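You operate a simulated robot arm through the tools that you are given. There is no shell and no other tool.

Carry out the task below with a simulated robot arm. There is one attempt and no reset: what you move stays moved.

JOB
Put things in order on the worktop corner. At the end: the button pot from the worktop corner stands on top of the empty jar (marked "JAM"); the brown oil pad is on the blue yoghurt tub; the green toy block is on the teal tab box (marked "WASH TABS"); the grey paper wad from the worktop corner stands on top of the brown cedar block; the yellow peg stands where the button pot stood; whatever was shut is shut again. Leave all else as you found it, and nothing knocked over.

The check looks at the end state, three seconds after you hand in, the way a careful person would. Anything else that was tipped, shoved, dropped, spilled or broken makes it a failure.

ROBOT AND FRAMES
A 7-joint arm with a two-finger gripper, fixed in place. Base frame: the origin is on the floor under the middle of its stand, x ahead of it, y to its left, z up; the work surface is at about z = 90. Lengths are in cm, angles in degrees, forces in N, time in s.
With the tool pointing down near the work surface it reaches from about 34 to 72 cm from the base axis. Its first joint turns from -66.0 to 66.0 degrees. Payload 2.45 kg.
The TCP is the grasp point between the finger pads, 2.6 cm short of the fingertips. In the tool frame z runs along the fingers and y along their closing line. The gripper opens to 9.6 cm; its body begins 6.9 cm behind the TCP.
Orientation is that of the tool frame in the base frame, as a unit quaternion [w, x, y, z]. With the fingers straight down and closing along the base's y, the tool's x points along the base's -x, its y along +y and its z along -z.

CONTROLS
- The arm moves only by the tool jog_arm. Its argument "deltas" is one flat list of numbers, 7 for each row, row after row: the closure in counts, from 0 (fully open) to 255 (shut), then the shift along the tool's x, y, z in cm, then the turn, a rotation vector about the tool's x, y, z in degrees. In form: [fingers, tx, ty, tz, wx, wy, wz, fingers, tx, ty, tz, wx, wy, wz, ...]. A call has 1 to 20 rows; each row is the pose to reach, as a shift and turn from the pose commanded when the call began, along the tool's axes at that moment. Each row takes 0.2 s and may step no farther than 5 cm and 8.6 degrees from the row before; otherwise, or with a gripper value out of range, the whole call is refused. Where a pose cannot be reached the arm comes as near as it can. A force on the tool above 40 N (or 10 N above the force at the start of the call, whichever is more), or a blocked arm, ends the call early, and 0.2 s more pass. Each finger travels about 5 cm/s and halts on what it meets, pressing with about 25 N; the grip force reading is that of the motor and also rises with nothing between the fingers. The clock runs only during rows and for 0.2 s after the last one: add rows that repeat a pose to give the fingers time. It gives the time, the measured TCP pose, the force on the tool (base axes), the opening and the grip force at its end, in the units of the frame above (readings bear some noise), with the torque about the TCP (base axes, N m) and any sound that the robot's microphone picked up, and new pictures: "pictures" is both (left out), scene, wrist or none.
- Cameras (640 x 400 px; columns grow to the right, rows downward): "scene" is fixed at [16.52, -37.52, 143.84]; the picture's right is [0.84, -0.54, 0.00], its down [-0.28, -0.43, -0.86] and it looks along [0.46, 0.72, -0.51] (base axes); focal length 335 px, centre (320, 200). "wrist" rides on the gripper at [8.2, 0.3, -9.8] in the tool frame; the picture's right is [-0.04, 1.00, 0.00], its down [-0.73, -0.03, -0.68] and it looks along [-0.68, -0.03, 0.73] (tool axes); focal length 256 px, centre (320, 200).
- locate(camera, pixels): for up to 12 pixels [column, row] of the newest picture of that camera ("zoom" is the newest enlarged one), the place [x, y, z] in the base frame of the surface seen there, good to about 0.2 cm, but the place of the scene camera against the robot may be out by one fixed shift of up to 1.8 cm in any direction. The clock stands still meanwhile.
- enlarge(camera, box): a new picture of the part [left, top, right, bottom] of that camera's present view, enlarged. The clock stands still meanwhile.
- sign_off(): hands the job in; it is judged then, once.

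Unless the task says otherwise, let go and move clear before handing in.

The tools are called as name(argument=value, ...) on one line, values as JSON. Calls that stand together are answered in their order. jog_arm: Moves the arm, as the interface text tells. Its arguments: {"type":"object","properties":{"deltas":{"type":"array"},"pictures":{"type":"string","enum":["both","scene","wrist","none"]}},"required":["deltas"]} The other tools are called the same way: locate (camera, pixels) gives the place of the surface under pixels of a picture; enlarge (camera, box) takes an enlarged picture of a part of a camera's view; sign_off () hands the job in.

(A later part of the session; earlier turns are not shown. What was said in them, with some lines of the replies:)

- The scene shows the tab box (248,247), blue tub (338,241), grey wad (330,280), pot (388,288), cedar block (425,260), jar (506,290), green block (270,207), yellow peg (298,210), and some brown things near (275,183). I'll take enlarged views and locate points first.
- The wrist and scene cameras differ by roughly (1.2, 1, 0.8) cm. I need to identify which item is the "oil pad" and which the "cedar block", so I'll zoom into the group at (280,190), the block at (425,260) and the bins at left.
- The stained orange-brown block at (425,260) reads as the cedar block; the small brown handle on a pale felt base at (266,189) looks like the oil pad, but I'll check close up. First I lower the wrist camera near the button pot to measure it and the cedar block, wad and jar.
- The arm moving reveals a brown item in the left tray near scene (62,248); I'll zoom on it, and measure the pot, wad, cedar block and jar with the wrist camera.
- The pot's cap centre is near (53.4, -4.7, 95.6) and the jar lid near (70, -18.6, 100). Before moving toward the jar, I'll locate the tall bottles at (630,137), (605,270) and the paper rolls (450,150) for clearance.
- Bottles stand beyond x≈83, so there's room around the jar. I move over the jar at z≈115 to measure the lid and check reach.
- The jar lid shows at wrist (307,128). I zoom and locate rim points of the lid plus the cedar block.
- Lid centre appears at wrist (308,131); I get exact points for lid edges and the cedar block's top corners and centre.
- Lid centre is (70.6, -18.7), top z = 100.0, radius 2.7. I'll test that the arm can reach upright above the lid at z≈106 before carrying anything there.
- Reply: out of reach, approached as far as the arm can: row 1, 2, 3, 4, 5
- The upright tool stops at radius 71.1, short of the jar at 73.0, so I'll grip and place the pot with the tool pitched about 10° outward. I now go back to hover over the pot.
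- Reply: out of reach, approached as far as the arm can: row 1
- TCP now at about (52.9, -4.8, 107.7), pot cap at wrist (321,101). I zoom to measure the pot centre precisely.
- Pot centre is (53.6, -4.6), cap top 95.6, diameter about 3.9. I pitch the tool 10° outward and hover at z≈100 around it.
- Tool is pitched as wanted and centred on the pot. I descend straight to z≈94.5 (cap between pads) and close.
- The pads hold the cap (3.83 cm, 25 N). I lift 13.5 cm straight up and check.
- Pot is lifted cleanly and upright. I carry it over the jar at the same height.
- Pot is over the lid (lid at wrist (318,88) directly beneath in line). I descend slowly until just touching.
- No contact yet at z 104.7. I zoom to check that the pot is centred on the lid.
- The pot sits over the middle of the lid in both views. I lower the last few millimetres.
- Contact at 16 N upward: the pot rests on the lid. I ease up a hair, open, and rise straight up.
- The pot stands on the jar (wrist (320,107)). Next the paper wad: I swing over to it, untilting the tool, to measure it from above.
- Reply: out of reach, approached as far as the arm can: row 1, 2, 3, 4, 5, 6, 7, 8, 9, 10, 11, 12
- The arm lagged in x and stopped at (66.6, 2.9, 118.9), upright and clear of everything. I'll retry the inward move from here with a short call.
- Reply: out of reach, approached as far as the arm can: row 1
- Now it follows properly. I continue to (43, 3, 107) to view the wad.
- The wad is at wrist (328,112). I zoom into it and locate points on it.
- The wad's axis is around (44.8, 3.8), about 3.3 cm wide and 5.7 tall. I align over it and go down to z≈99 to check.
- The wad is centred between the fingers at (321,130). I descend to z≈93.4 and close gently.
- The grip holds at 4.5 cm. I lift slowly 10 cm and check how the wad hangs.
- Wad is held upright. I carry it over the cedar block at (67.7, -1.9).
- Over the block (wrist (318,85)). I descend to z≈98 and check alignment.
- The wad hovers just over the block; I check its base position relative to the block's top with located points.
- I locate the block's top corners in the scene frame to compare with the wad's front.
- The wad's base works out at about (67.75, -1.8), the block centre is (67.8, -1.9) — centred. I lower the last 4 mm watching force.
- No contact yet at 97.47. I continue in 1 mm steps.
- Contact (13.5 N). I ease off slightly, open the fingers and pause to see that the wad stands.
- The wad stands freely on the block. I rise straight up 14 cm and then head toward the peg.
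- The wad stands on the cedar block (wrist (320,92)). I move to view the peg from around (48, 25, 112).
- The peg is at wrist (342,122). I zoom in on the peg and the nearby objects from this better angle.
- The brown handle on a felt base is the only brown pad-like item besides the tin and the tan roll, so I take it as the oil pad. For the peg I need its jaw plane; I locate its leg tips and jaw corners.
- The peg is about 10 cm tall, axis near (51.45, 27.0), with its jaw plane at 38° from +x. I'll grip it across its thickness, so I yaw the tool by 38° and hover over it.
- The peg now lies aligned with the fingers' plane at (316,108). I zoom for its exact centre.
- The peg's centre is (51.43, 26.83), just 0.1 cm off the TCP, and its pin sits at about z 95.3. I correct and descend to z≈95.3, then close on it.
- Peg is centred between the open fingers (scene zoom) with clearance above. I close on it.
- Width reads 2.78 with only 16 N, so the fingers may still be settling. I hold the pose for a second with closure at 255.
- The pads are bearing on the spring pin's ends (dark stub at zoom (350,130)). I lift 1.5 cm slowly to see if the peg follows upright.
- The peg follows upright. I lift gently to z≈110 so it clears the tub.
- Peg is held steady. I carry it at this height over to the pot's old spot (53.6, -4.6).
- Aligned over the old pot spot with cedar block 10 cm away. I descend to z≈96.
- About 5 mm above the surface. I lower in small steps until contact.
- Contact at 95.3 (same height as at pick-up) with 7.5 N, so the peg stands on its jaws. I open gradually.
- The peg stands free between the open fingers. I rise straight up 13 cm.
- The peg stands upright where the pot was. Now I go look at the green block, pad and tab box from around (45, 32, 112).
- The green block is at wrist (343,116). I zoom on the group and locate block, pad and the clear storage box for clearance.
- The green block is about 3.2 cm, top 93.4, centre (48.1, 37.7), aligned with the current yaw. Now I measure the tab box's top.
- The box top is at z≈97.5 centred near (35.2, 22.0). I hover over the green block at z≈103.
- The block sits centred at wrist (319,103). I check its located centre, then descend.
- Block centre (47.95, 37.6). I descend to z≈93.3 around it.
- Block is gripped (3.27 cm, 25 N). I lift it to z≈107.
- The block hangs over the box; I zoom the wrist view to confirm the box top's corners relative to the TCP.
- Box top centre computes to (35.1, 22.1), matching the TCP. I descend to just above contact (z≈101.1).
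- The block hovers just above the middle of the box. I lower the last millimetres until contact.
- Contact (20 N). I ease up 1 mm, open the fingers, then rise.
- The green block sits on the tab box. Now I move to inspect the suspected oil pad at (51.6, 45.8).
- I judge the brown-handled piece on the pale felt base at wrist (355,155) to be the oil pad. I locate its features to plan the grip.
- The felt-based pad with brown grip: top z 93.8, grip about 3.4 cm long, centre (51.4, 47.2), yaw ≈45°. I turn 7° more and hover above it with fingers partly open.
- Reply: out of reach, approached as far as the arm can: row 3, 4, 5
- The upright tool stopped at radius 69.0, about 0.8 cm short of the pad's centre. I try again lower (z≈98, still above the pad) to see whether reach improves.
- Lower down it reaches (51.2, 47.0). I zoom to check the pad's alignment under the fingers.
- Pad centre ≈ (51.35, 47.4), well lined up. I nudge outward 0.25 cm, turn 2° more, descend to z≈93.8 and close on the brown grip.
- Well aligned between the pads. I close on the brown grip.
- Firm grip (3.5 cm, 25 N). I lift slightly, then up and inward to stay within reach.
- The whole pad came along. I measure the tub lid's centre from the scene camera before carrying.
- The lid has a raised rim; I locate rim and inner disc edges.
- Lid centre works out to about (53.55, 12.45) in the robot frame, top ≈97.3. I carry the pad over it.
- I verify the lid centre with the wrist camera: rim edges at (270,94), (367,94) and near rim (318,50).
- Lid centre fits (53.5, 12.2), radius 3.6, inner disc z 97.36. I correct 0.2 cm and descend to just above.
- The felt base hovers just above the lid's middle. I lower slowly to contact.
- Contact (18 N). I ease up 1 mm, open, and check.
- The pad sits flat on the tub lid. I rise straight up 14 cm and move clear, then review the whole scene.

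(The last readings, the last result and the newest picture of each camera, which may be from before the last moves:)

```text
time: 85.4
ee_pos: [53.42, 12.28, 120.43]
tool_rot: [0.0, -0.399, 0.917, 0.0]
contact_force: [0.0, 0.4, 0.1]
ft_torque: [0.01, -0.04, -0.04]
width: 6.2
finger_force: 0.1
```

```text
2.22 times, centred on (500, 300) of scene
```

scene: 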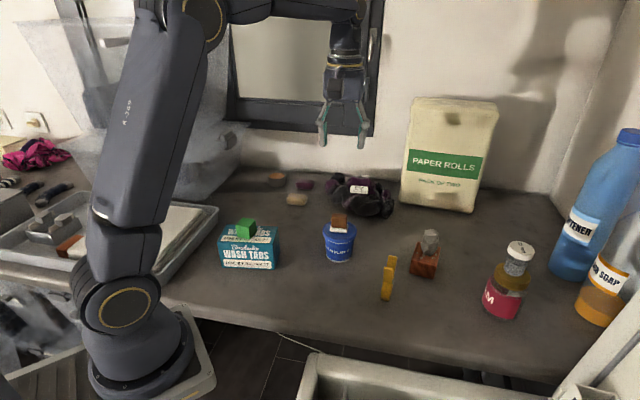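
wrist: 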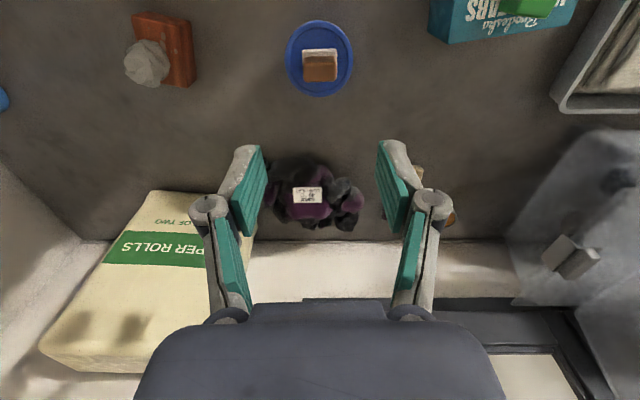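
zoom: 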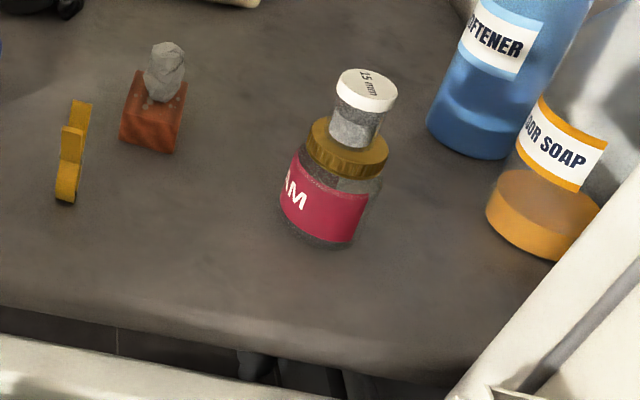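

The final views match the job:
- The pot is on the jar.
- The wad is on the cedar block.
- The peg stands at the pot's old spot.
- The green block is on the tab box.
- The felt-based brown pad is on the tub.

Nothing else has shifted, I opened nothing that was shut, and the gripper is empty and clear at z 120, so I hand the job in.

sign_off()

```text
The job is handed in.
```

I moved all five items, and in the final pictures each one stands where you asked:

- **Button pot:** it stands on the lid of the jam jar.
- **Oil pad:** it lies flat on the lid of the yoghurt tub.
- **Green toy block:** it sits on the wash tabs box.
- **Grey paper wad:** it stands on the cedar block.
- **Yellow peg:** it stands upright where the button pot was.

Nothing was knocked over, and the other things I compared with the first pictures had not moved. I opened nothing, so nothing needed shutting again. The gripper was empty and well clear when I handed in.

One identification was my own judgement. I took the "brown oil pad" to be the small brown grip on a pale felt base. The orange-filled tin and the tan pad next to it were the other candidates, and I left both alone.
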